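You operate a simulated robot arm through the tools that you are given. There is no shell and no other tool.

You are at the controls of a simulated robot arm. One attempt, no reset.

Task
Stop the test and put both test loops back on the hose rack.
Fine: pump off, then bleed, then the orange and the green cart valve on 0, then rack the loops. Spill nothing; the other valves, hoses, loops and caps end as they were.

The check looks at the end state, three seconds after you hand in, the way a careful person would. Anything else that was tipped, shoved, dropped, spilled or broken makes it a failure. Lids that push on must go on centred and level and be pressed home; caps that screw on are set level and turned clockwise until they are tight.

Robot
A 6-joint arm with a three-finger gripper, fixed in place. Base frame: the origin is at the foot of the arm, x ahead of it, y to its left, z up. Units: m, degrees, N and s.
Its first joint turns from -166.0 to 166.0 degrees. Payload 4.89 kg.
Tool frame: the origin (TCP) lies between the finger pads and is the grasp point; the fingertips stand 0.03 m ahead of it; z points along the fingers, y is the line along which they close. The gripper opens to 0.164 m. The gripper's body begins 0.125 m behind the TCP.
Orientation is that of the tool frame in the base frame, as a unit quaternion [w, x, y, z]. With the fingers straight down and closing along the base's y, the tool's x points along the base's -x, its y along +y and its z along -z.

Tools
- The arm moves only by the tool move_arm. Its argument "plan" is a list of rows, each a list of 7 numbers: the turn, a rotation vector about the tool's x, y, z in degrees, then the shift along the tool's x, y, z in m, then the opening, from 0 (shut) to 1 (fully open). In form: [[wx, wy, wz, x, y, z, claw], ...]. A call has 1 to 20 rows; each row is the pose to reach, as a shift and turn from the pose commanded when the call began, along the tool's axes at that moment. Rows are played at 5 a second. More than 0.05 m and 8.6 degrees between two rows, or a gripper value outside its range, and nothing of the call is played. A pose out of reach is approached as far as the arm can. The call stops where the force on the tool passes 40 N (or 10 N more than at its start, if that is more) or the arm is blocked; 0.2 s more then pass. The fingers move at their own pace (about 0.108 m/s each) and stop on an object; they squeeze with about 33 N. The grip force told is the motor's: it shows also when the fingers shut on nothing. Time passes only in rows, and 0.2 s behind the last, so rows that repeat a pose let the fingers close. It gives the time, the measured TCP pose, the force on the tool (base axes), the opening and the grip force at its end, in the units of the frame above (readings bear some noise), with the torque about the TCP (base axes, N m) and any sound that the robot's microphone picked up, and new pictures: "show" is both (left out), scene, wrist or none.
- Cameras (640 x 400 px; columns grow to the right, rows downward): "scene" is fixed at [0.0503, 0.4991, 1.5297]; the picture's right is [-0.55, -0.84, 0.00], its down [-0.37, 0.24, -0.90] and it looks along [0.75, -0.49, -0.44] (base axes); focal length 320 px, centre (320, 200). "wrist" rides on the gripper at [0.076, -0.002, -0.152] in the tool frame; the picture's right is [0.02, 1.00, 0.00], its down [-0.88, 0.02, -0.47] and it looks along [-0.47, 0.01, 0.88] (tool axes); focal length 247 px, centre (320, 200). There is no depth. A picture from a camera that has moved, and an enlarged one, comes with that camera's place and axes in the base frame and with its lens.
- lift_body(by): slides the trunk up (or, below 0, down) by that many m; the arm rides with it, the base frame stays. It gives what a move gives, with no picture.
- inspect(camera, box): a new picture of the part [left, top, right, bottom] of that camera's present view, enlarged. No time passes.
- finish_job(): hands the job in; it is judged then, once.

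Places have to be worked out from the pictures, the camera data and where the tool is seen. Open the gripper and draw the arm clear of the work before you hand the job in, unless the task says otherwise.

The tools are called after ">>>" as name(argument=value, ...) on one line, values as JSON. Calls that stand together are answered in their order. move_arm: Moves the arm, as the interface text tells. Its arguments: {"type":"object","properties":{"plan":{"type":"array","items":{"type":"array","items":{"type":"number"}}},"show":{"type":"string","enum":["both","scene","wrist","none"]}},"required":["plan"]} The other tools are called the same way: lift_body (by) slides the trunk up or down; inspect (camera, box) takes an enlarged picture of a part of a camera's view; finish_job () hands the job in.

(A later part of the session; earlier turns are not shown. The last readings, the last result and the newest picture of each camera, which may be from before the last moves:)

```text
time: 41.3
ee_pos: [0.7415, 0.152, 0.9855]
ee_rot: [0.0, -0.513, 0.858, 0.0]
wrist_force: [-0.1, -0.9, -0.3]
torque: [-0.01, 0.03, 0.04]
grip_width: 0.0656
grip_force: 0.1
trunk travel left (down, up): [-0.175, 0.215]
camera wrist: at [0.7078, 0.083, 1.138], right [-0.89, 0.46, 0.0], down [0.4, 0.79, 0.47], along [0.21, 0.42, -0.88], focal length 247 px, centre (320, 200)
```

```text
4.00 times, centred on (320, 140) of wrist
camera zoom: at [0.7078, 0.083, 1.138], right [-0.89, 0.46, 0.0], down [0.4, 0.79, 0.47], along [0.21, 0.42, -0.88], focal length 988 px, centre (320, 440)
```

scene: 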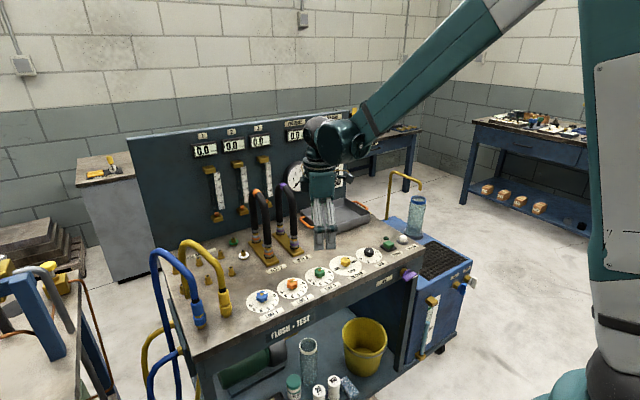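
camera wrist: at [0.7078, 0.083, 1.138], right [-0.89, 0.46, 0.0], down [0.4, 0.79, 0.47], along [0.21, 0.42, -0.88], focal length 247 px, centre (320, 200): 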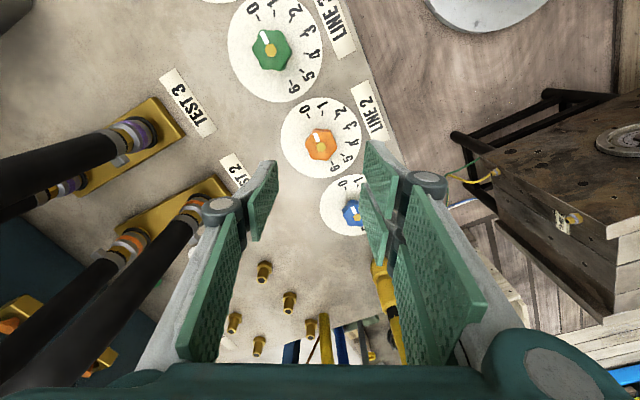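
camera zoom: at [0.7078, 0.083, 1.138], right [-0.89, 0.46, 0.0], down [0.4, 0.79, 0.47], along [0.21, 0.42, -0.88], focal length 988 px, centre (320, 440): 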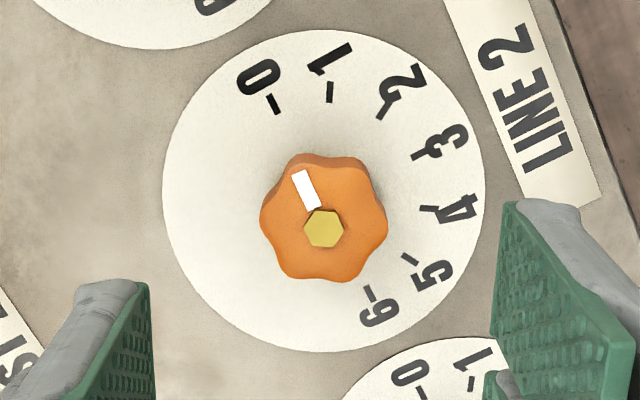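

Well aligned (under 1 mm). I descend, grip, and turn −4.5°.

>>> move_arm(plan=[[0, 0, 0, 0, 0.0005, 0.03, 0.4], [0, 0, 0, 0, 0.0005, 0.065, 0.4], [0, 0, 0, 0, 0.0005, 0.094, 0.4], [0, 0, 0, 0, 0.0005, 0.094, 0], [0, 0, 0, 0, 0.0005, 0.094, 0], [0, 0, 0, 0, 0.0005, 0.094, 0], [0, 0, -1.5, 0, 0.0005, 0.094, 0], [0, 0, -3, 0, 0.0005, 0.094, 0], [0, 0, -4.5, 0, 0.0005, 0.094, 0], [0, 0, -4.5, 0, 0.0005, 0.094, 0]], show="wrist")

>>> inspect(camera="wrist", box=[288, 140, 352, 180])

```text
time: 43.5
ee_pos: [0.7409, 0.1511, 0.891]
ee_rot: [-0.001, -0.546, 0.838, -0.001]
wrist_force: [15.0, -5.8, 3.8]
torque: [0.21, -0.53, -0.25]
grip_width: 0.0318
grip_force: 45.3
trunk travel left (down, up): [-0.175, 0.215]
camera wrist: at [0.7124, 0.0804, 1.0442], right [-0.92, 0.38, 0.0], down [0.34, 0.81, 0.47], along [0.18, 0.44, -0.88], focal length 247 px, centre (320, 200)
```

wrist: 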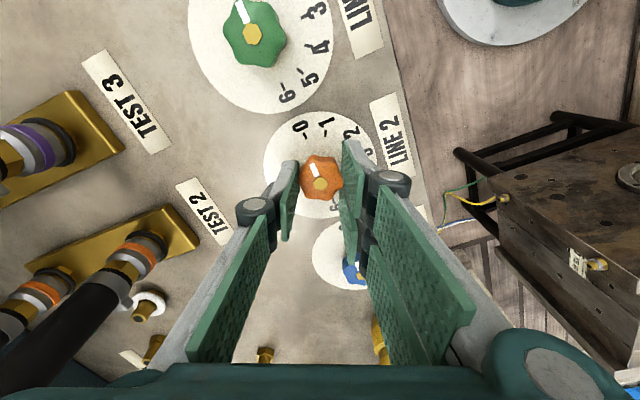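

```text
10.00 times, centred on (320, 160) of wrist
camera zoom: at [0.7124, 0.0804, 1.0442], right [-0.92, 0.38, 0.0], down [0.34, 0.81, 0.47], along [0.18, 0.44, -0.88], focal length 2470 px, centre (320, 600)
```

zoom: 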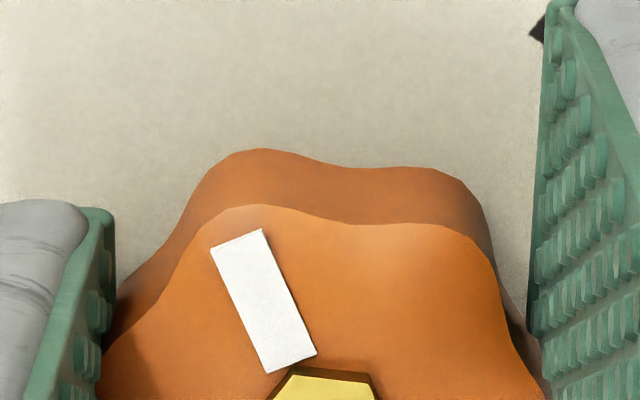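

The pointer in the grip is within half a degree of 0. I release and rise high for the overall check.

>>> move_arm(plan=[[0, 0, 0, 0, 0, 0, 0.4], [0, 0, 0, 0, 0, 0, 0.4], [0, 0, 0, 0, 0, -0.03, 0.4], [0, 0, 0, 0, 0, -0.06, 0.4], [0, 0, 0, 0, 0, -0.09, 0.4]], show="wrist")

>>> inspect(camera="wrist", box=[280, 110, 360, 160])

>>> inspect(camera="wrist", box=[220, 10, 340, 85])

```text
time: 44.7
ee_pos: [0.7405, 0.1512, 0.9803]
ee_rot: [-0.001, -0.546, 0.838, 0.0]
wrist_force: [0.0, 0.5, -0.1]
torque: [-0.03, 0.1, -0.03]
grip_width: 0.0653
grip_force: 0.1
trunk travel left (down, up): [-0.175, 0.215]
camera wrist: at [0.7125, 0.0804, 1.1344], right [-0.92, 0.38, 0.0], down [0.34, 0.81, 0.47], along [0.18, 0.44, -0.88], focal length 247 px, centre (320, 200)
```

wrist: 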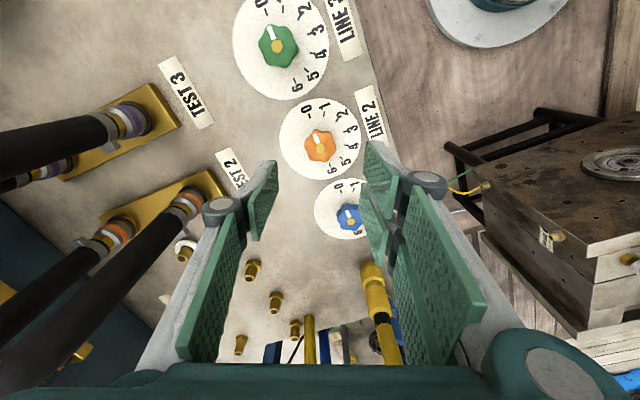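

```text
8.00 times, centred on (320, 135) of wrist
camera zoom: at [0.7125, 0.0804, 1.1344], right [-0.92, 0.38, 0.0], down [0.34, 0.81, 0.47], along [0.18, 0.44, -0.88], focal length 1976 px, centre (320, 720)
```

zoom: 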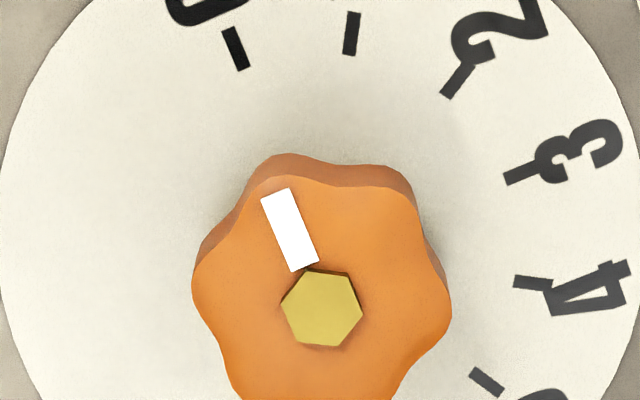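

```text
5.33 times, centred on (280, 48) of wrist
camera zoom: at [0.7125, 0.0804, 1.1344], right [-0.92, 0.38, 0.0], down [0.34, 0.81, 0.47], along [0.18, 0.44, -0.88], focal length 1317 px, centre (533, 1013)
```

zoom: 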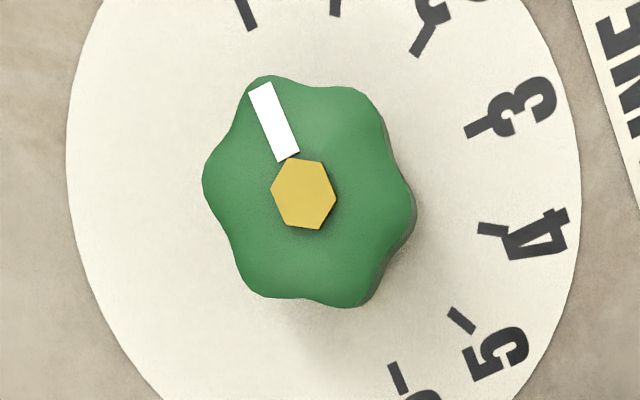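

Both cart valves are on 0 (within 1°, same as blue). Now for the loops: I rise to z≈1.2, turn the tool back to yaw 0 and look at the loop tops and the couplings.

>>> move_arm(plan=[[0, 0, 7.4, 0, 0, -0.03, 0.5], [0, 0, 14.8, 0, 0, -0.06, 0.6], [0, 0, 22.2, 0, 0, -0.09, 0.8], [0, 0, 29.6, 0, 0, -0.12, 1], [0, 0, 37, 0, 0, -0.15, 1], [0, 0, 44.4, 0, 0, -0.18, 1], [0, 0, 51.8, 0, 0, -0.2, 1], [0, 0, 59.2, 0, 0, -0.22, 1], [0, 0, 66.2, 0, 0, -0.22, 1], [0, 0, 66.2, 0, 0, -0.22, 1]], show="both")

>>> inspect(camera="wrist", box=[200, 160, 360, 260])

>>> inspect(camera="wrist", box=[290, 160, 450, 260])

>>> inspect(camera="scene", box=[230, 170, 326, 270])

```text
time: 46.9
ee_pos: [0.7405, 0.1517, 1.2008]
ee_rot: [0.001, 0.001, 1.0, 0.0]
wrist_force: [-0.3, -0.3, 0.5]
torque: [-0.03, 0.01, 0.01]
grip_width: 0.164
grip_force: 0.2
trunk travel left (down, up): [-0.175, 0.215]
camera wrist: at [0.6653, 0.1491, 1.3541], right [-0.02, 1.0, 0.0], down [0.88, 0.02, 0.47], along [0.47, 0.01, -0.88], focal length 247 px, centre (320, 200)
```

scene: 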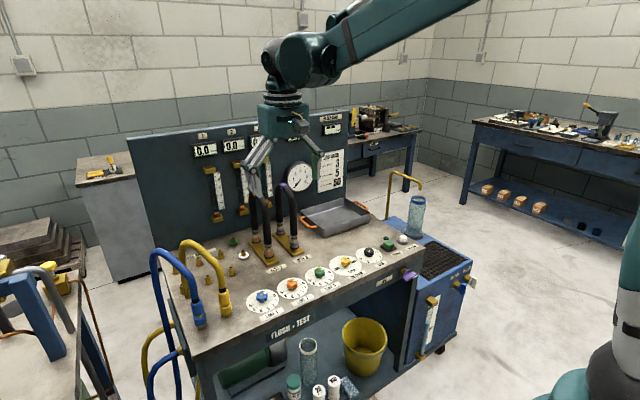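
wrist: 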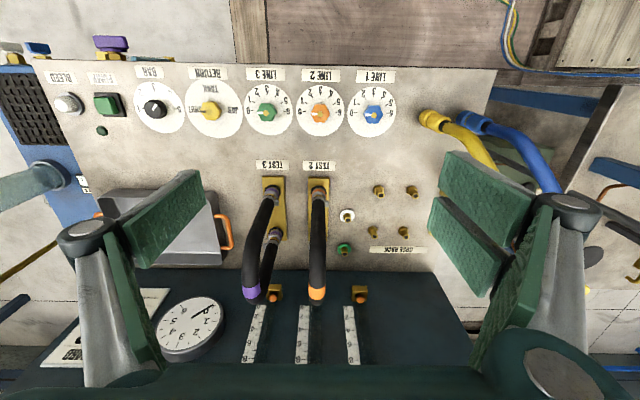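

```text
4.00 times, centred on (280, 210) of wrist
camera zoom: at [0.6653, 0.1491, 1.3541], right [-0.02, 1.0, 0.0], down [0.88, 0.02, 0.47], along [0.47, 0.01, -0.88], focal length 988 px, centre (480, 160)
```

zoom: 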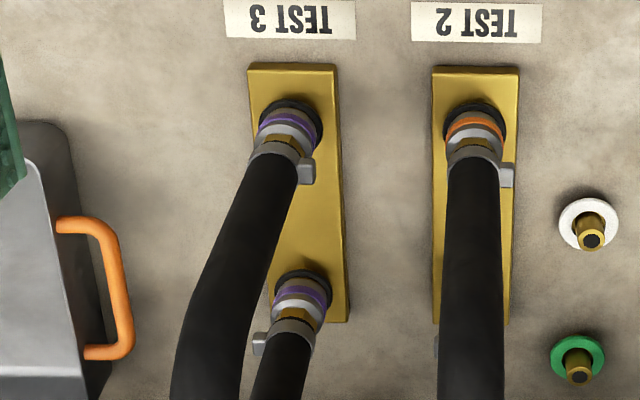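

```text
4.00 times, centred on (370, 210) of wrist
camera zoom: at [0.6653, 0.1491, 1.3541], right [-0.02, 1.0, 0.0], down [0.88, 0.02, 0.47], along [0.47, 0.01, -0.88], focal length 988 px, centre (120, 160)
```

zoom: 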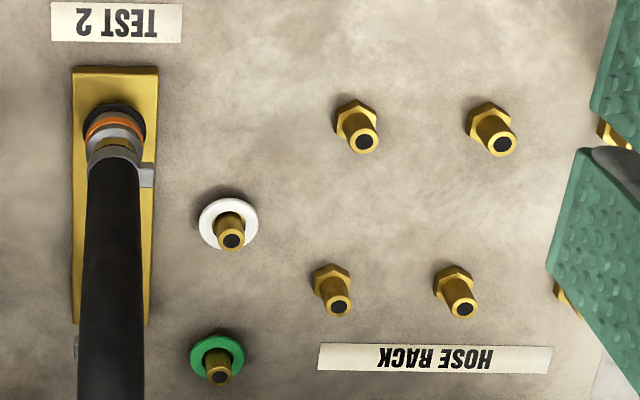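

```text
4.00 times, centred on (278, 220) of scene
camera zoom: at [0.0503, 0.4991, 1.5297], right [-0.55, -0.84, 0.0], down [-0.37, 0.24, -0.9], along [0.75, -0.49, -0.44], focal length 1281 px, centre (488, 120)
```

zoom: 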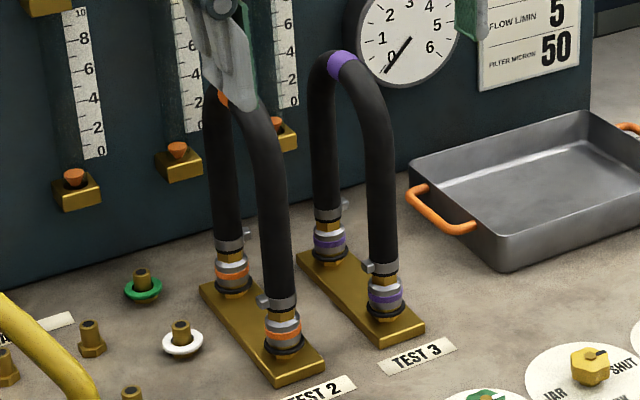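

Loops stand on nipples with push-on couplings; the arch tops are at z≈1.085. Before touching them I test whether the arm reaches rack column B (≈[0.957, 0.358]) pointing straight down, staying high at z≈1.25.

>>> move_arm(plan=[[0, 0, 0, 0, 0, -0.049, 0.6], [0, 0, 0, -0.035, 0.034, -0.049, 0.4], [0, 0, 0, -0.07, 0.068, -0.049, 0.4], [0, 0, 0, -0.105, 0.102, -0.049, 0.4], [0, 0, 0, -0.14, 0.136, -0.049, 0.4], [0, 0, 0, -0.175, 0.17, -0.049, 0.4], [0, 0, 0, -0.2145, 0.206, -0.049, 0.4], [0, 0, 0, -0.2145, 0.206, -0.049, 0.4]], show="both")

```text
refused: row 7 steps farther than a row can; nothing moved
```

>>> move_arm(plan=[[0, 0, 0, 0, 0, -0.049, 0.6], [0, 0, 0, -0.031, 0.03, -0.049, 0.4], [0, 0, 0, -0.062, 0.06, -0.049, 0.4], [0, 0, 0, -0.093, 0.09, -0.049, 0.4], [0, 0, 0, -0.124, 0.12, -0.049, 0.4], [0, 0, 0, -0.155, 0.15, -0.049, 0.4], [0, 0, 0, -0.186, 0.18, -0.049, 0.4], [0, 0, 0, -0.2145, 0.206, -0.049, 0.4], [0, 0, 0, -0.2145, 0.206, -0.049, 0.4]], show="both")

```text
time: 48.9
ee_pos: [0.9563, 0.3566, 1.2458]
ee_rot: [-0.002, 0.0, 1.0, 0.0]
wrist_force: [0.9, 0.6, -0.6]
torque: [-0.09, 0.15, 0.0]
grip_width: 0.0653
grip_force: 0.1
trunk travel left (down, up): [-0.175, 0.215]
camera wrist: at [0.8799, 0.3553, 1.3987], right [-0.02, 1.0, 0.0], down [0.88, 0.02, 0.47], along [0.47, 0.01, -0.88], focal length 247 px, centre (320, 200)
```

scene: 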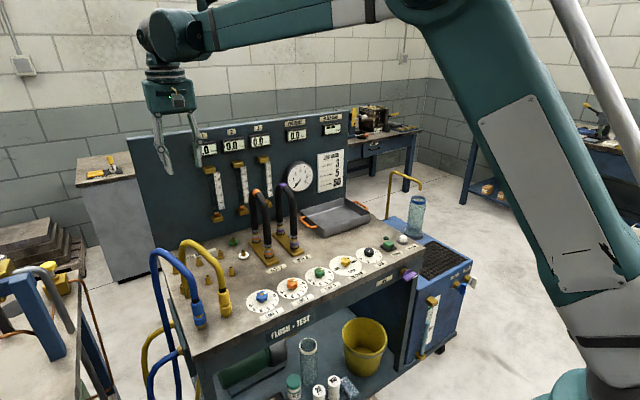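
wrist: 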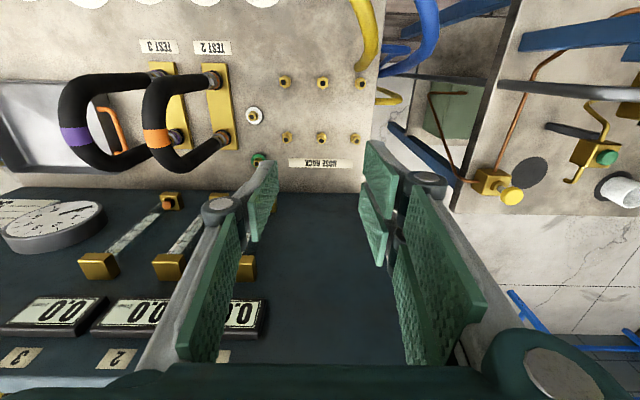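

Reach is fine there. I take a closer look at the rack pegs and the loop tops from this angle.

>>> inspect(camera="wrist", box=[240, 60, 400, 160])

>>> inspect(camera="wrist", box=[50, 60, 270, 198])

```text
4.00 times, centred on (320, 110) of wrist
camera zoom: at [0.8799, 0.3553, 1.3987], right [-0.02, 1.0, 0.0], down [0.88, 0.02, 0.47], along [0.47, 0.01, -0.88], focal length 988 px, centre (320, 560)
```

zoom: 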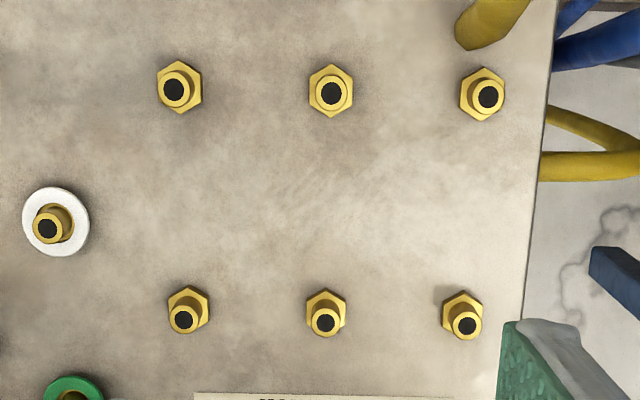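

```text
2.90 times, centred on (160, 129) of wrist
camera zoom: at [0.8799, 0.3553, 1.3987], right [-0.02, 1.0, 0.0], down [0.88, 0.02, 0.47], along [0.47, 0.01, -0.88], focal length 716 px, centre (784, 406)
```

zoom: 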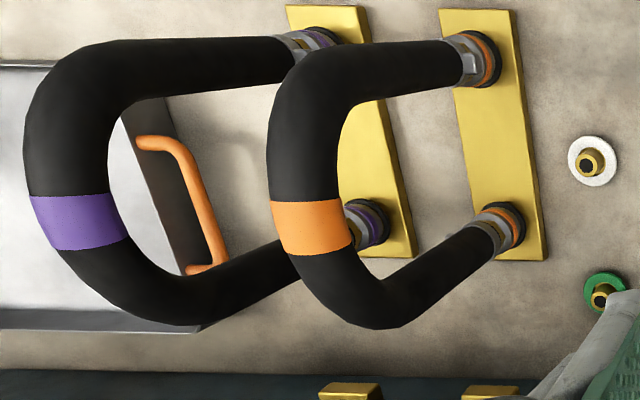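

I have a clear view: the orange loop's apex centre ≈ [0.966, 0.150, top z 1.085], rack columns at y≈0.285/0.360 with nearly the same centre x. I move above the orange loop with the gripper opened ~5 cm.

>>> move_arm(plan=[[0, 0, 0, -0.002, -0.042, 0, 0.3], [0, 0, 0, -0.004, -0.084, 0, 0.3], [0, 0, 0, -0.006, -0.126, 0, 0.3], [0, 0, 0, -0.008, -0.168, 0, 0.3], [0, 0, 0, -0.01, -0.2066, 0.01, 0.3], [0, 0, 0, -0.01, -0.2066, 0.05, 0.3], [0, 0, 0, -0.01, -0.2066, 0.086, 0.3], [0, 0, 0, -0.01, -0.2066, 0.086, 0.3]], show="both")

>>> inspect(camera="wrist", box=[220, 70, 420, 195])

>>> inspect(camera="scene", box=[200, 120, 330, 270])

```text
time: 50.7
ee_pos: [0.9657, 0.1499, 1.1623]
ee_rot: [-0.001, 0.0, 1.0, -0.001]
wrist_force: [0.5, 0.6, -1.2]
torque: [-0.01, 0.06, -0.01]
grip_width: 0.0489
grip_force: 0.1
trunk travel left (down, up): [-0.175, 0.215]
camera wrist: at [0.891, 0.1487, 1.3156], right [-0.02, 1.0, 0.0], down [0.88, 0.02, 0.47], along [0.47, 0.01, -0.88], focal length 247 px, centre (320, 200)
```

scene: 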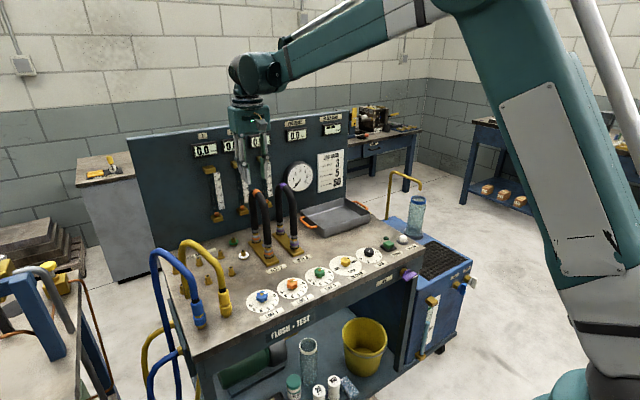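
wrist: 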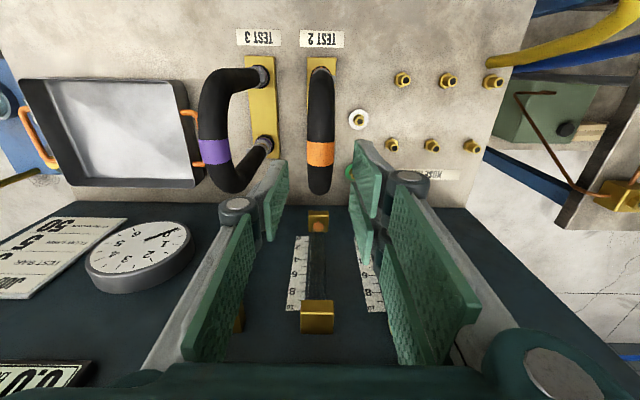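

```text
3.20 times, centred on (320, 132) of wrist
camera zoom: at [0.891, 0.1487, 1.3156], right [-0.02, 1.0, 0.0], down [0.88, 0.02, 0.47], along [0.47, 0.01, -0.88], focal length 790 px, centre (320, 416)
```

zoom: 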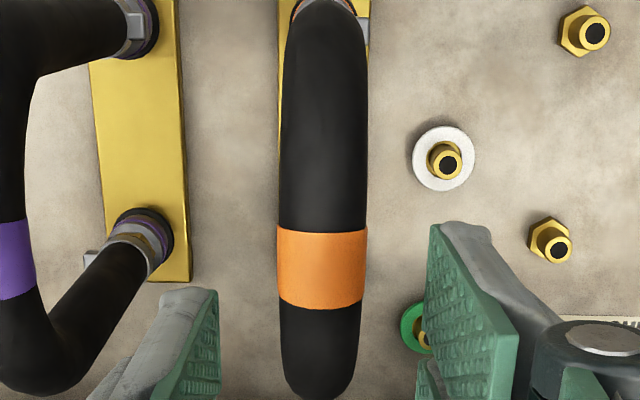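

```text
2.67 times, centred on (265, 195) of scene
camera zoom: at [0.0503, 0.4991, 1.5297], right [-0.55, -0.84, 0.0], down [-0.37, 0.24, -0.9], along [0.75, -0.49, -0.44], focal length 854 px, centre (467, 213)
```

zoom: 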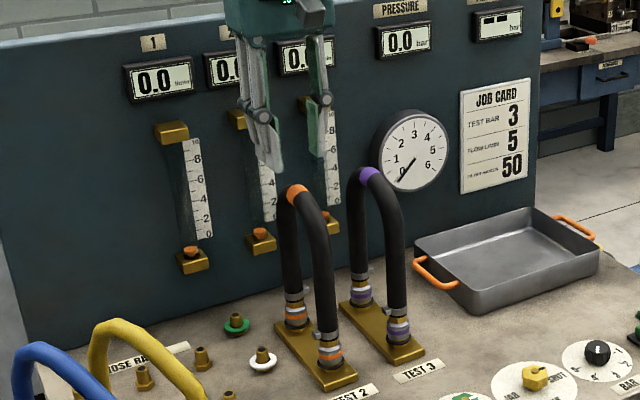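

The gripper is centred over the orange hose (within ~2 mm). I descend until the pads flank the hose at the arch top (TCP z≈1.072) and close.

>>> move_arm(plan=[[0, 0, 0, 0.0015, 0, 0.03, 0.3], [0, 0, 0, 0.0015, 0, 0.06, 0.3], [0, 0, 0, 0.0015, 0, 0.09, 0.3], [0, 0, 0, 0.0015, 0, 0.09, 0.3]], show="both")

>>> inspect(camera="wrist", box=[220, 100, 420, 225])

>>> inspect(camera="scene", box=[210, 160, 322, 230])

```text
time: 51.7
ee_pos: [0.9636, 0.1496, 1.0722]
ee_rot: [-0.002, -0.001, 1.0, -0.001]
wrist_force: [0.5, -0.7, 0.0]
torque: [-0.01, 0.1, 0.03]
grip_width: 0.0492
grip_force: 0.1
trunk travel left (down, up): [-0.175, 0.215]
camera wrist: at [0.8892, 0.1484, 1.2253], right [-0.02, 1.0, 0.0], down [0.88, 0.02, 0.47], along [0.47, 0.01, -0.88], focal length 247 px, centre (320, 200)
```

scene: 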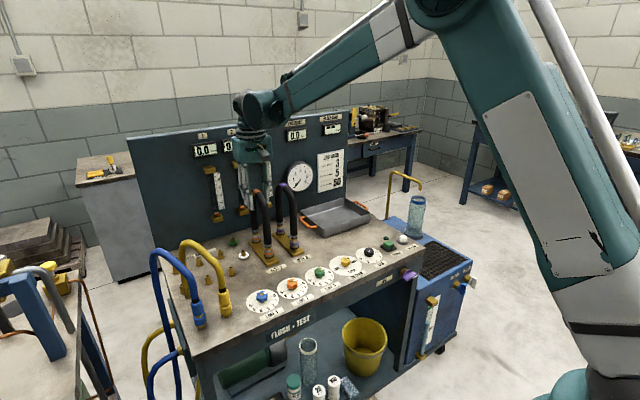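
wrist: 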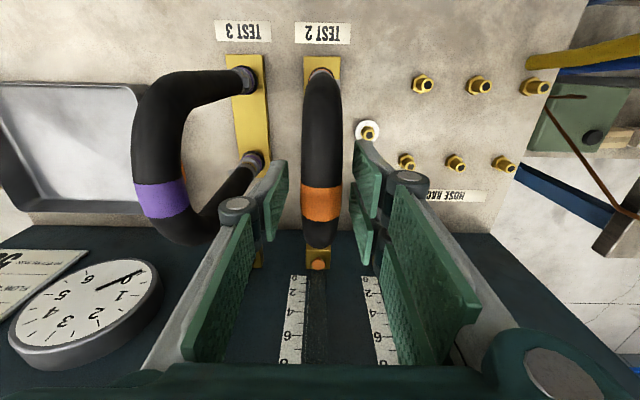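

```text
3.20 times, centred on (320, 162) of wrist
camera zoom: at [0.8892, 0.1484, 1.2253], right [-0.02, 1.0, 0.0], down [0.88, 0.02, 0.47], along [0.47, 0.01, -0.88], focal length 790 px, centre (320, 320)
```

zoom: 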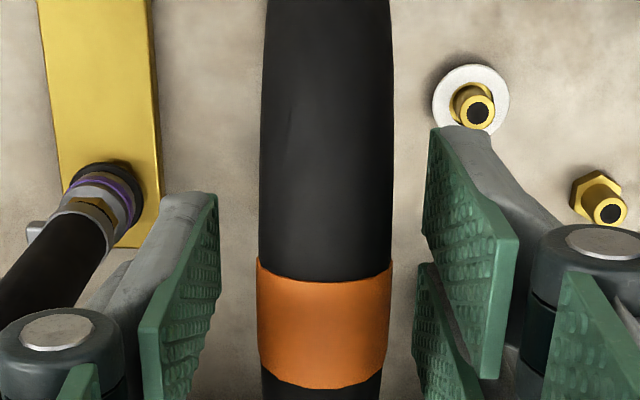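

```text
5.71 times, centred on (266, 195) of scene
camera zoom: at [0.0503, 0.4991, 1.5297], right [-0.55, -0.84, 0.0], down [-0.37, 0.24, -0.9], along [0.75, -0.49, -0.44], focal length 1831 px, centre (629, 229)
```

zoom: 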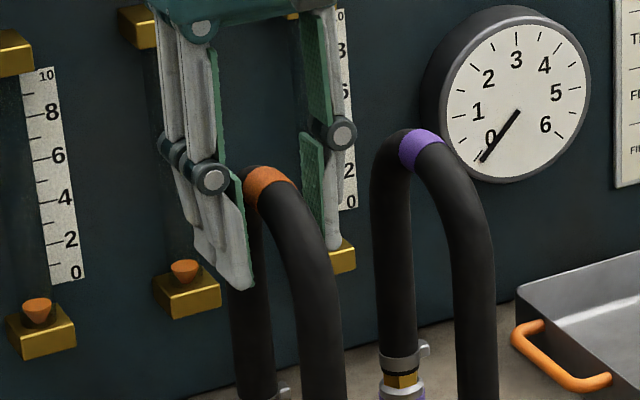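

The hose is between the pads at the tape. I close the gripper on it.

>>> move_arm(plan=[[0, 0, 0, 0, 0, 0, 0], [0, 0, 0, 0, 0, 0, 0], [0, 0, 0, 0, 0, 0, 0], [0, 0, 0, 0, 0, 0, 0]], show="both")

>>> inspect(camera="scene", box=[210, 160, 338, 260])

>>> inspect(camera="wrist", box=[220, 60, 420, 260])

```text
time: 52.7
ee_pos: [0.9642, 0.1499, 1.0716]
ee_rot: [-0.001, 0.0, 1.0, 0.0]
wrist_force: [-1.5, 6.6, 0.2]
torque: [0.22, 0.04, 0.24]
grip_width: 0.0233
grip_force: 33.2
trunk travel left (down, up): [-0.175, 0.215]
camera wrist: at [0.8888, 0.1488, 1.2257], right [-0.02, 1.0, 0.0], down [0.88, 0.02, 0.47], along [0.47, 0.01, -0.88], focal length 247 px, centre (320, 200)
```

scene: 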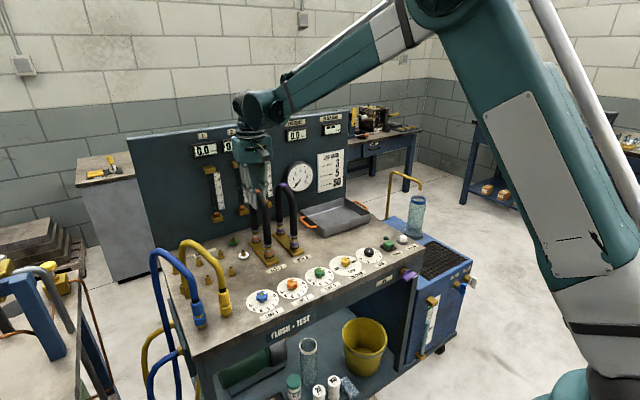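
wrist: 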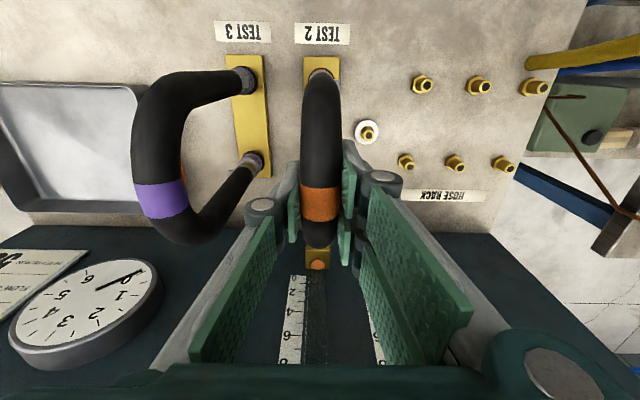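

```text
4.00 times, centred on (274, 210) of scene
camera zoom: at [0.0503, 0.4991, 1.5297], right [-0.55, -0.84, 0.0], down [-0.37, 0.24, -0.9], along [0.75, -0.49, -0.44], focal length 1281 px, centre (504, 160)
```

zoom: 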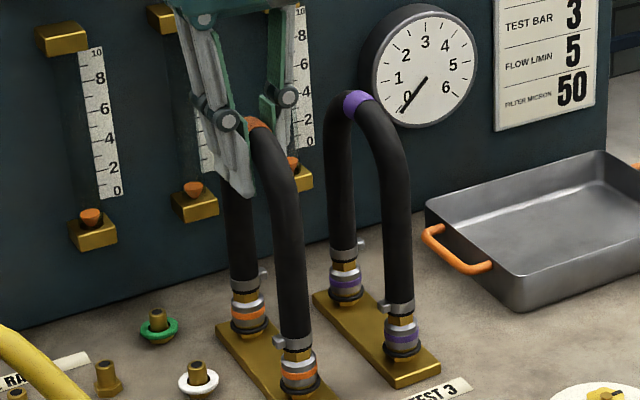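

```text
2.00 times, centred on (320, 160) of wrist
camera zoom: at [0.8888, 0.1488, 1.2257], right [-0.02, 1.0, 0.0], down [0.88, 0.02, 0.47], along [0.47, 0.01, -0.88], focal length 494 px, centre (320, 280)
```

zoom: 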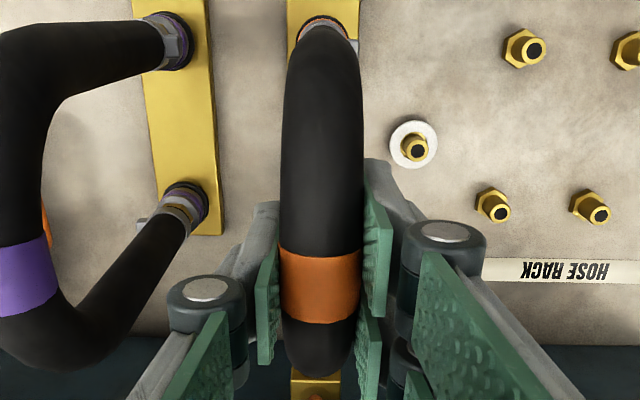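

Gripped firmly (23 mm opening). I now pull straight up in small steps to unplug the loop.

>>> move_arm(plan=[[0, 0, 0, 0, 0, -0.002, 0], [0, 0, 0, 0, 0, -0.004, 0], [0, 0, 0, 0, 0, -0.006, 0], [0, 0, 0, 0, 0, -0.009, 0], [0, 0, 0, 0, 0, -0.012, 0], [0, 0, 0, 0, 0, -0.016, 0], [0, 0, 0, 0, 0, -0.02, 0]], show="scene")

>>> inspect(camera="scene", box=[210, 160, 338, 260])

```text
time: 54.3
ee_pos: [0.9643, 0.1495, 1.0923]
ee_rot: [0.0, 0.0, 1.0, -0.001]
wrist_force: [0.3, -0.3, -3.1]
torque: [-0.01, 0.01, 0.01]
grip_width: 0.0237
grip_force: 33.6
trunk travel left (down, up): [-0.175, 0.215]
```

scene: 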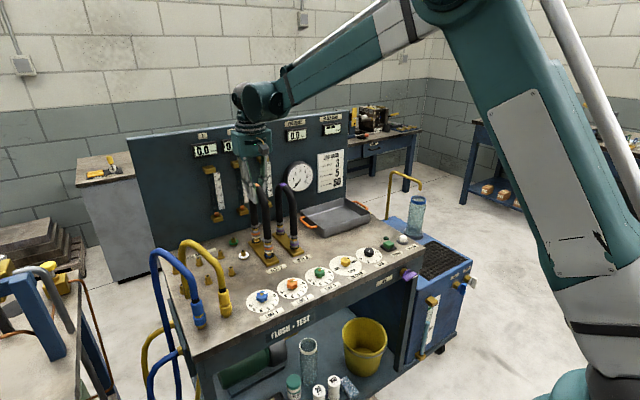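

```text
4.00 times, centred on (274, 210) of scene
camera zoom: at [0.0503, 0.4991, 1.5297], right [-0.55, -0.84, 0.0], down [-0.37, 0.24, -0.9], along [0.75, -0.49, -0.44], focal length 1281 px, centre (504, 160)
```

zoom: 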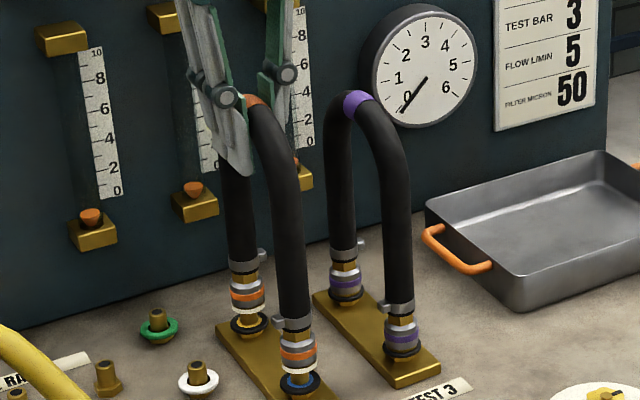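

The loop came off easily (only its ~3 N weight now). I look closely at the ports and couplings before moving on.

>>> inspect(camera="scene", box=[256, 216, 304, 264])

>>> inspect(camera="wrist", box=[270, 50, 370, 112])

```text
8.33 times, centred on (280, 240) of scene
camera zoom: at [0.0503, 0.4991, 1.5297], right [-0.55, -0.84, 0.0], down [-0.37, 0.24, -0.9], along [0.75, -0.49, -0.44], focal length 2670 px, centre (653, -133)
```

zoom: 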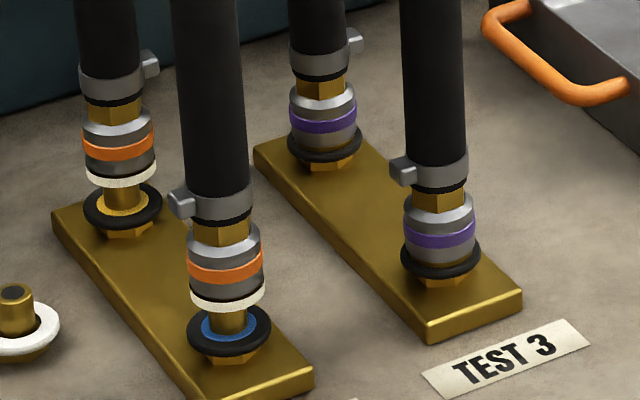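

```text
6.40 times, centred on (320, 81) of wrist
camera zoom: at [0.8888, 0.1484, 1.2457], right [-0.02, 1.0, 0.0], down [0.88, 0.02, 0.47], along [0.47, 0.01, -0.88], focal length 1581 px, centre (320, 962)
```

zoom: 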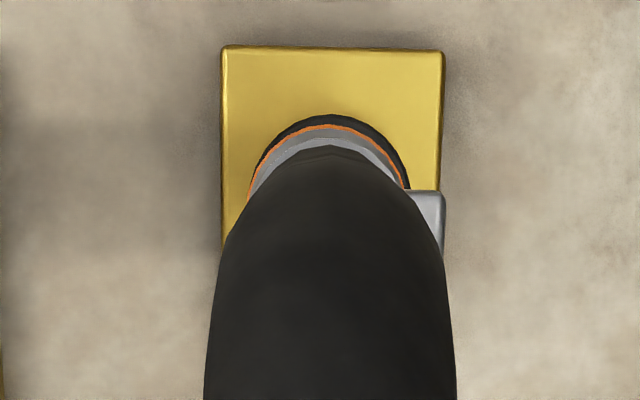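

The ports show normal nipples with black seal rings left in place; nothing drips. I raise the loop 5 cm more and carry it level to column B (y≈0.36).

>>> move_arm(plan=[[0, 0, 0, 0, 0, -0.015, 0], [0, 0, 0, 0, 0, -0.03, 0], [0, 0, 0, 0, 0, -0.045, 0], [0, 0, 0, 0, 0, -0.055, 0], [0, 0, 0, 0, 0.02, -0.055, 0], [0, 0, 0, 0, 0.05, -0.055, 0], [0, 0, 0, 0, 0.08, -0.055, 0], [0, 0, 0, 0, 0.11, -0.055, 0], [0, 0, 0, 0, 0.14, -0.055, 0], [0, 0, 0, 0, 0.17, -0.055, 0], [0, 0, 0, 0, 0.195, -0.055, 0], [0, 0, 0, 0, 0.21, -0.055, 0], [0, 0, 0, 0, 0.21, -0.055, 0], [0, 0, 0, 0, 0.21, -0.055, 0]], show="both")

>>> inspect(camera="scene", box=[150, 170, 278, 290])

>>> inspect(camera="wrist", box=[240, 40, 400, 140])

```text
time: 57.3
ee_pos: [0.9611, 0.3612, 1.1472]
ee_rot: [-0.001, 0.0, 1.0, -0.001]
wrist_force: [0.3, -0.1, -2.6]
torque: [0.01, -0.01, -0.03]
grip_width: 0.0235
grip_force: 32.9
trunk travel left (down, up): [-0.175, 0.215]
camera wrist: at [0.8879, 0.3599, 1.3007], right [-0.02, 1.0, 0.0], down [0.88, 0.02, 0.47], along [0.47, 0.01, -0.88], focal length 247 px, centre (320, 200)
```

scene: 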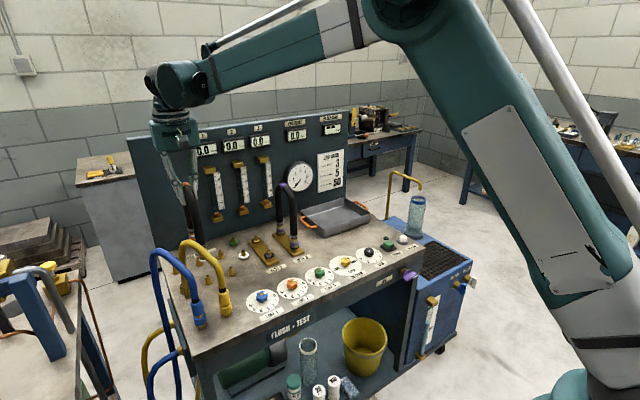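
wrist: 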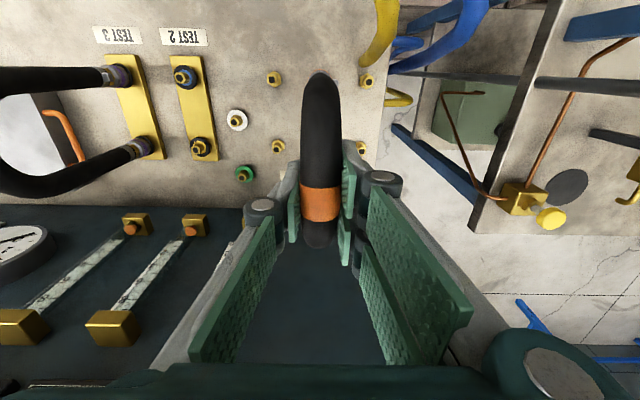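

```text
3.33 times, centred on (214, 230) of scene
camera zoom: at [0.0503, 0.4991, 1.5297], right [-0.55, -0.84, 0.0], down [-0.37, 0.24, -0.9], along [0.75, -0.49, -0.44], focal length 1068 px, centre (673, 100)
```

zoom: 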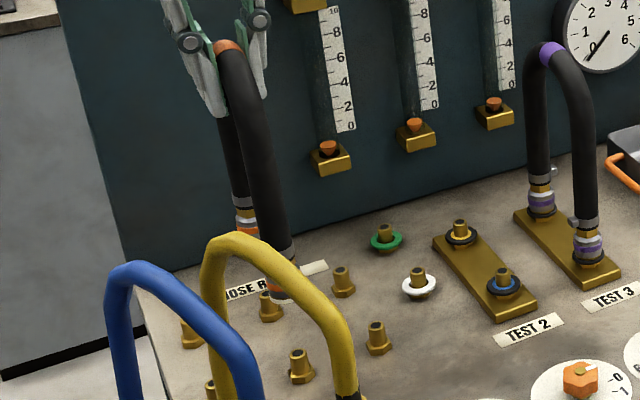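

```text
4.00 times, centred on (320, 90) of wrist
camera zoom: at [0.8879, 0.3599, 1.3007], right [-0.02, 1.0, 0.0], down [0.88, 0.02, 0.47], along [0.47, 0.01, -0.88], focal length 988 px, centre (320, 640)
```

zoom: 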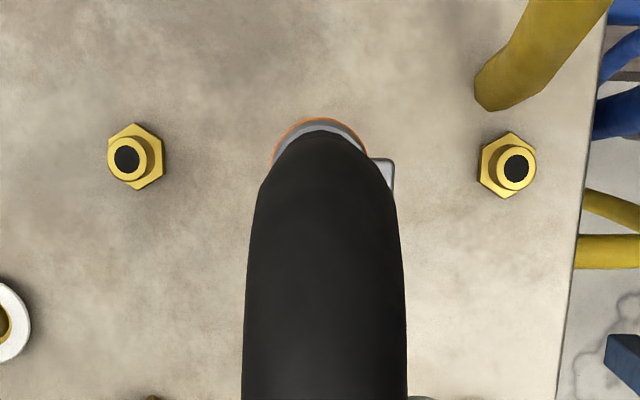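

The loop hangs level over column B. I compare the freed manifold nipples with the rack pegs in one picture to get the exact relative x/y offset.

>>> inspect(camera="wrist", box=[160, 50, 320, 150])

>>> inspect(camera="wrist", box=[250, 60, 410, 160])

>>> inspect(camera="scene", box=[185, 225, 249, 295])

```text
4.00 times, centred on (240, 100) of wrist
camera zoom: at [0.8879, 0.3599, 1.3007], right [-0.02, 1.0, 0.0], down [0.88, 0.02, 0.47], along [0.47, 0.01, -0.88], focal length 988 px, centre (640, 600)
```

zoom: 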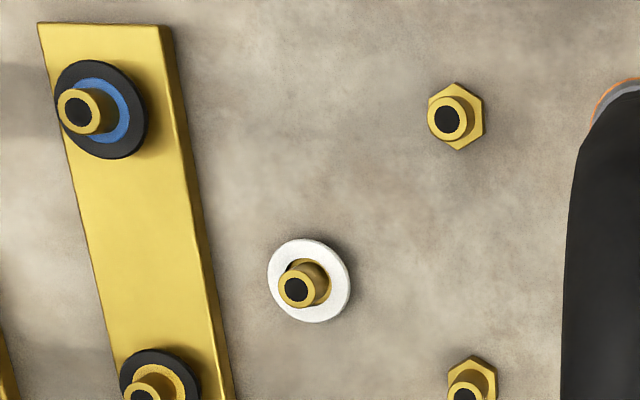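

```text
4.00 times, centred on (330, 110) of wrist
camera zoom: at [0.8879, 0.3599, 1.3007], right [-0.02, 1.0, 0.0], down [0.88, 0.02, 0.47], along [0.47, 0.01, -0.88], focal length 988 px, centre (280, 560)
```

zoom: 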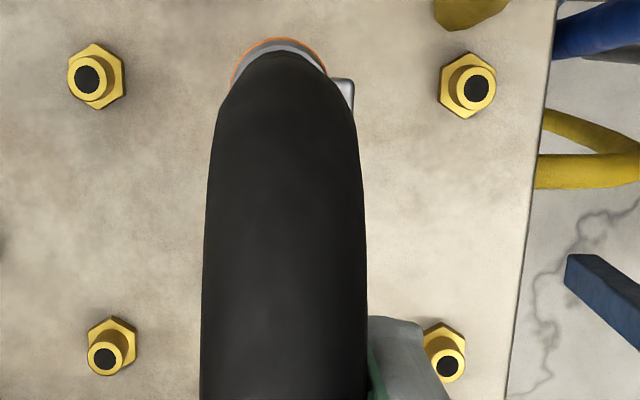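

```text
5.71 times, centred on (217, 260) of scene
camera zoom: at [0.0503, 0.4991, 1.5297], right [-0.55, -0.84, 0.0], down [-0.37, 0.24, -0.9], along [0.75, -0.49, -0.44], focal length 1831 px, centre (909, -143)
```

zoom: 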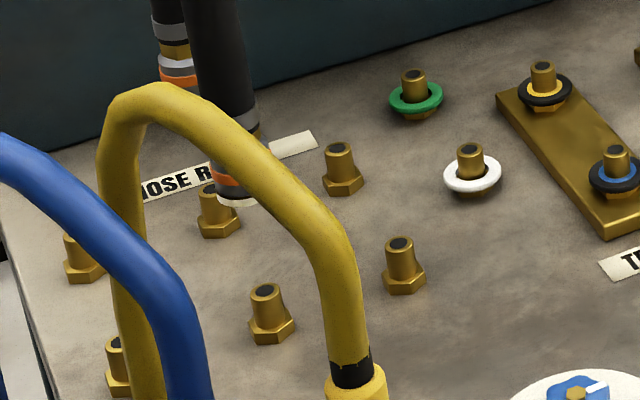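

Manifold and rack centres share the same x within ~1–2 mm, and the coupling is laterally right over peg B (midway between A and C). I lower 5 cm so the couplings are just above the peg tips and check.

>>> move_arm(plan=[[0, 0, 0, 0, 0, 0.02, 0], [0, 0, 0, 0, 0, 0.035, 0], [0, 0, 0, 0, 0, 0.048, 0], [0, 0, 0, 0, 0, 0.048, 0]], show="both")

>>> inspect(camera="scene", box=[185, 225, 249, 295])

>>> inspect(camera="wrist", box=[250, 40, 410, 140])

```text
time: 58.3
ee_pos: [0.9628, 0.3591, 1.0993]
ee_rot: [-0.001, 0.0, 1.0, -0.001]
wrist_force: [0.5, -0.9, -3.1]
torque: [-0.01, 0.03, 0.02]
grip_width: 0.0234
grip_force: 33.2
trunk travel left (down, up): [-0.175, 0.215]
camera wrist: at [0.8878, 0.3578, 1.2526], right [-0.02, 1.0, 0.0], down [0.88, 0.02, 0.47], along [0.47, 0.01, -0.88], focal length 247 px, centre (320, 200)
```

scene: 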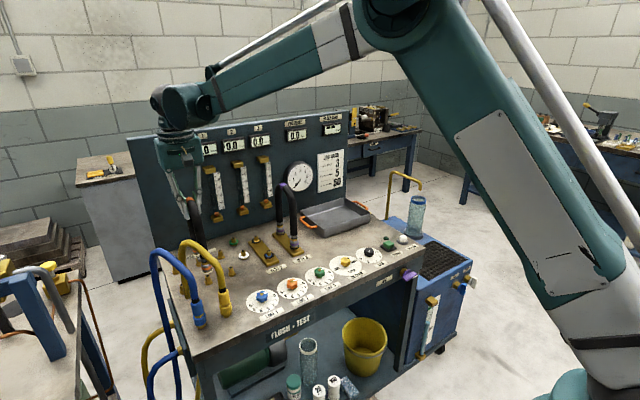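
wrist: 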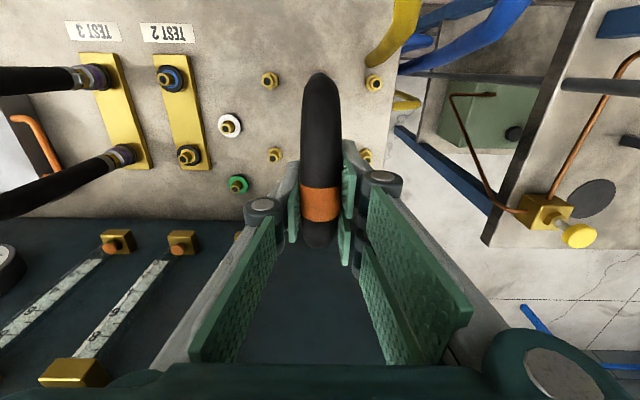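

```text
5.71 times, centred on (217, 260) of scene
camera zoom: at [0.0503, 0.4991, 1.5297], right [-0.55, -0.84, 0.0], down [-0.37, 0.24, -0.9], along [0.75, -0.49, -0.44], focal length 1831 px, centre (909, -143)
```

zoom: 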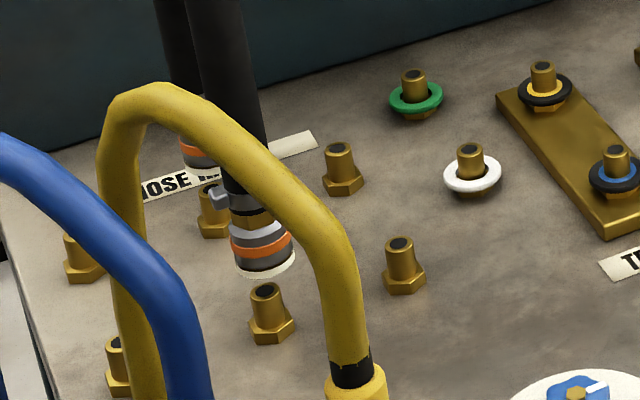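

```text
4.00 times, centred on (330, 90) of wrist
camera zoom: at [0.8878, 0.3578, 1.2526], right [-0.02, 1.0, 0.0], down [0.88, 0.02, 0.47], along [0.47, 0.01, -0.88], focal length 988 px, centre (280, 640)
```

zoom: 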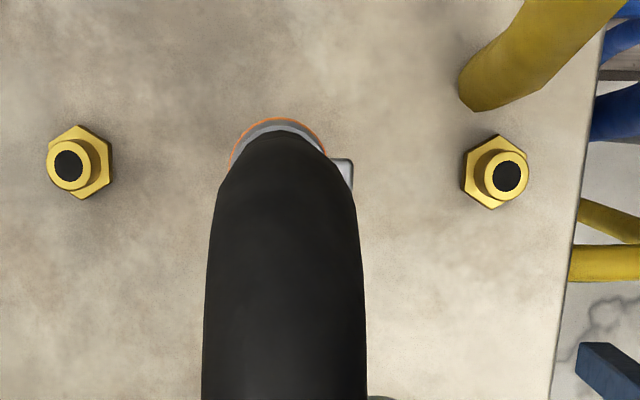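

Both couplings are plumb above pegs B (front and rear) within ~1 mm, about 15 mm above the tips. I lower slowly onto the pegs in small steps.

>>> move_arm(plan=[[0, 0, 0, 0, 0, 0.006, 0], [0, 0, 0, 0, 0, 0.012, 0], [0, 0, 0, 0, 0, 0.015, 0], [0, 0, 0, 0, 0, 0.018, 0], [0, 0, 0, 0, 0, 0.021, 0], [0, 0, 0, 0, 0, 0.021, 0]], show="both")

>>> inspect(camera="scene", box=[185, 225, 249, 295])

```text
time: 59.7
ee_pos: [0.9625, 0.3589, 1.078]
ee_rot: [0.001, 0.0, 1.0, -0.001]
wrist_force: [1.8, 3.5, 1.6]
torque: [0.56, -0.52, 0.05]
grip_width: 0.0236
grip_force: 33.2
trunk travel left (down, up): [-0.175, 0.215]
camera wrist: at [0.8875, 0.358, 1.2315], right [-0.02, 1.0, 0.0], down [0.88, 0.02, 0.47], along [0.47, 0.01, -0.88], focal length 247 px, centre (320, 200)
```

scene: 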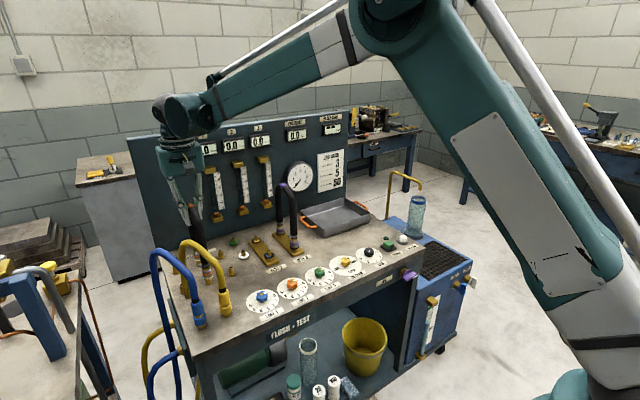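
wrist: 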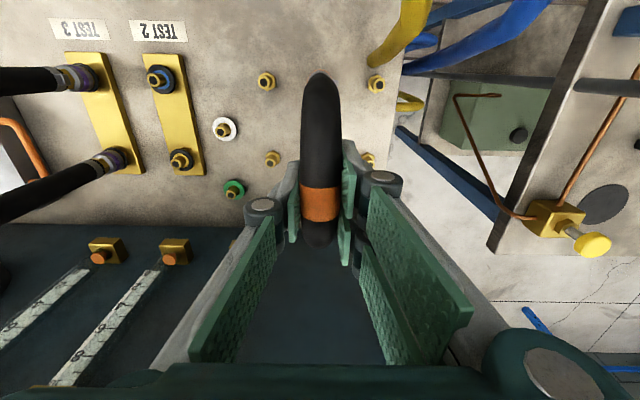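

```text
5.71 times, centred on (217, 260) of scene
camera zoom: at [0.0503, 0.4991, 1.5297], right [-0.55, -0.84, 0.0], down [-0.37, 0.24, -0.9], along [0.75, -0.49, -0.44], focal length 1831 px, centre (909, -143)
```

zoom: 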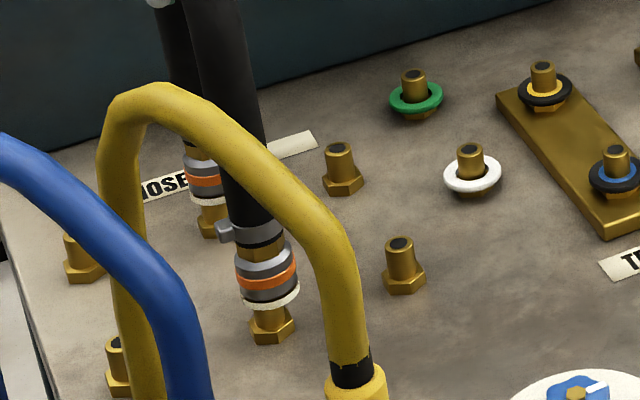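

The couplings are engaging both pegs (light contact force ~5 N). I continue down toward the seat.

>>> move_arm(plan=[[0, 0, 0, 0, 0.0005, 0.003, 0], [0, 0, 0, 0, 0.0005, 0.006, 0], [0, 0, 0, 0, 0.0005, 0.009, 0], [0, 0, 0, 0, 0.0005, 0.011, 0], [0, 0, 0, 0, 0.0005, 0.013, 0], [0, 0, 0, 0, 0.0005, 0.015, 0]], show="both")

>>> inspect(camera="scene", box=[185, 225, 249, 295])

```text
time: 61.1
ee_pos: [0.963, 0.36, 1.0622]
ee_rot: [0.0, 0.0, 1.0, -0.002]
wrist_force: [1.2, 0.2, -3.4]
torque: [-0.01, -0.07, 0.01]
grip_width: 0.0236
grip_force: 33.5
trunk travel left (down, up): [-0.175, 0.215]
camera wrist: at [0.888, 0.359, 1.2166], right [-0.02, 1.0, 0.0], down [0.88, 0.02, 0.47], along [0.47, 0.01, -0.88], focal length 247 px, centre (320, 200)
```

scene: 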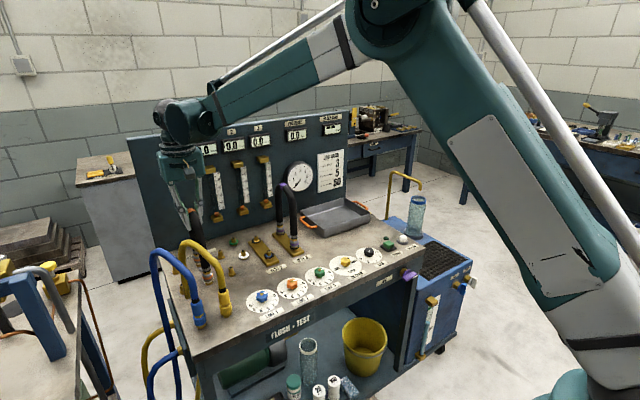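
wrist: 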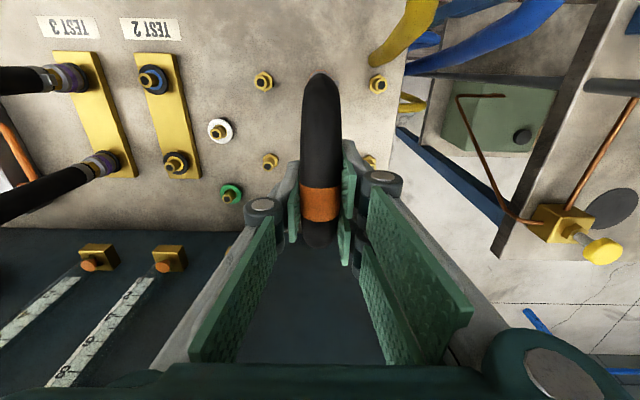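

```text
5.71 times, centred on (217, 260) of scene
camera zoom: at [0.0503, 0.4991, 1.5297], right [-0.55, -0.84, 0.0], down [-0.37, 0.24, -0.9], along [0.75, -0.49, -0.44], focal length 1831 px, centre (909, -143)
```

zoom: 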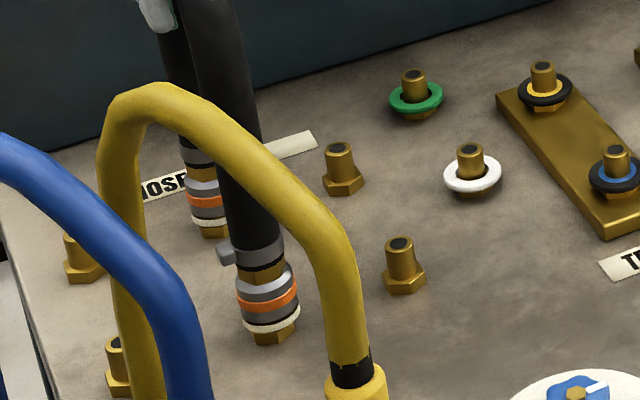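

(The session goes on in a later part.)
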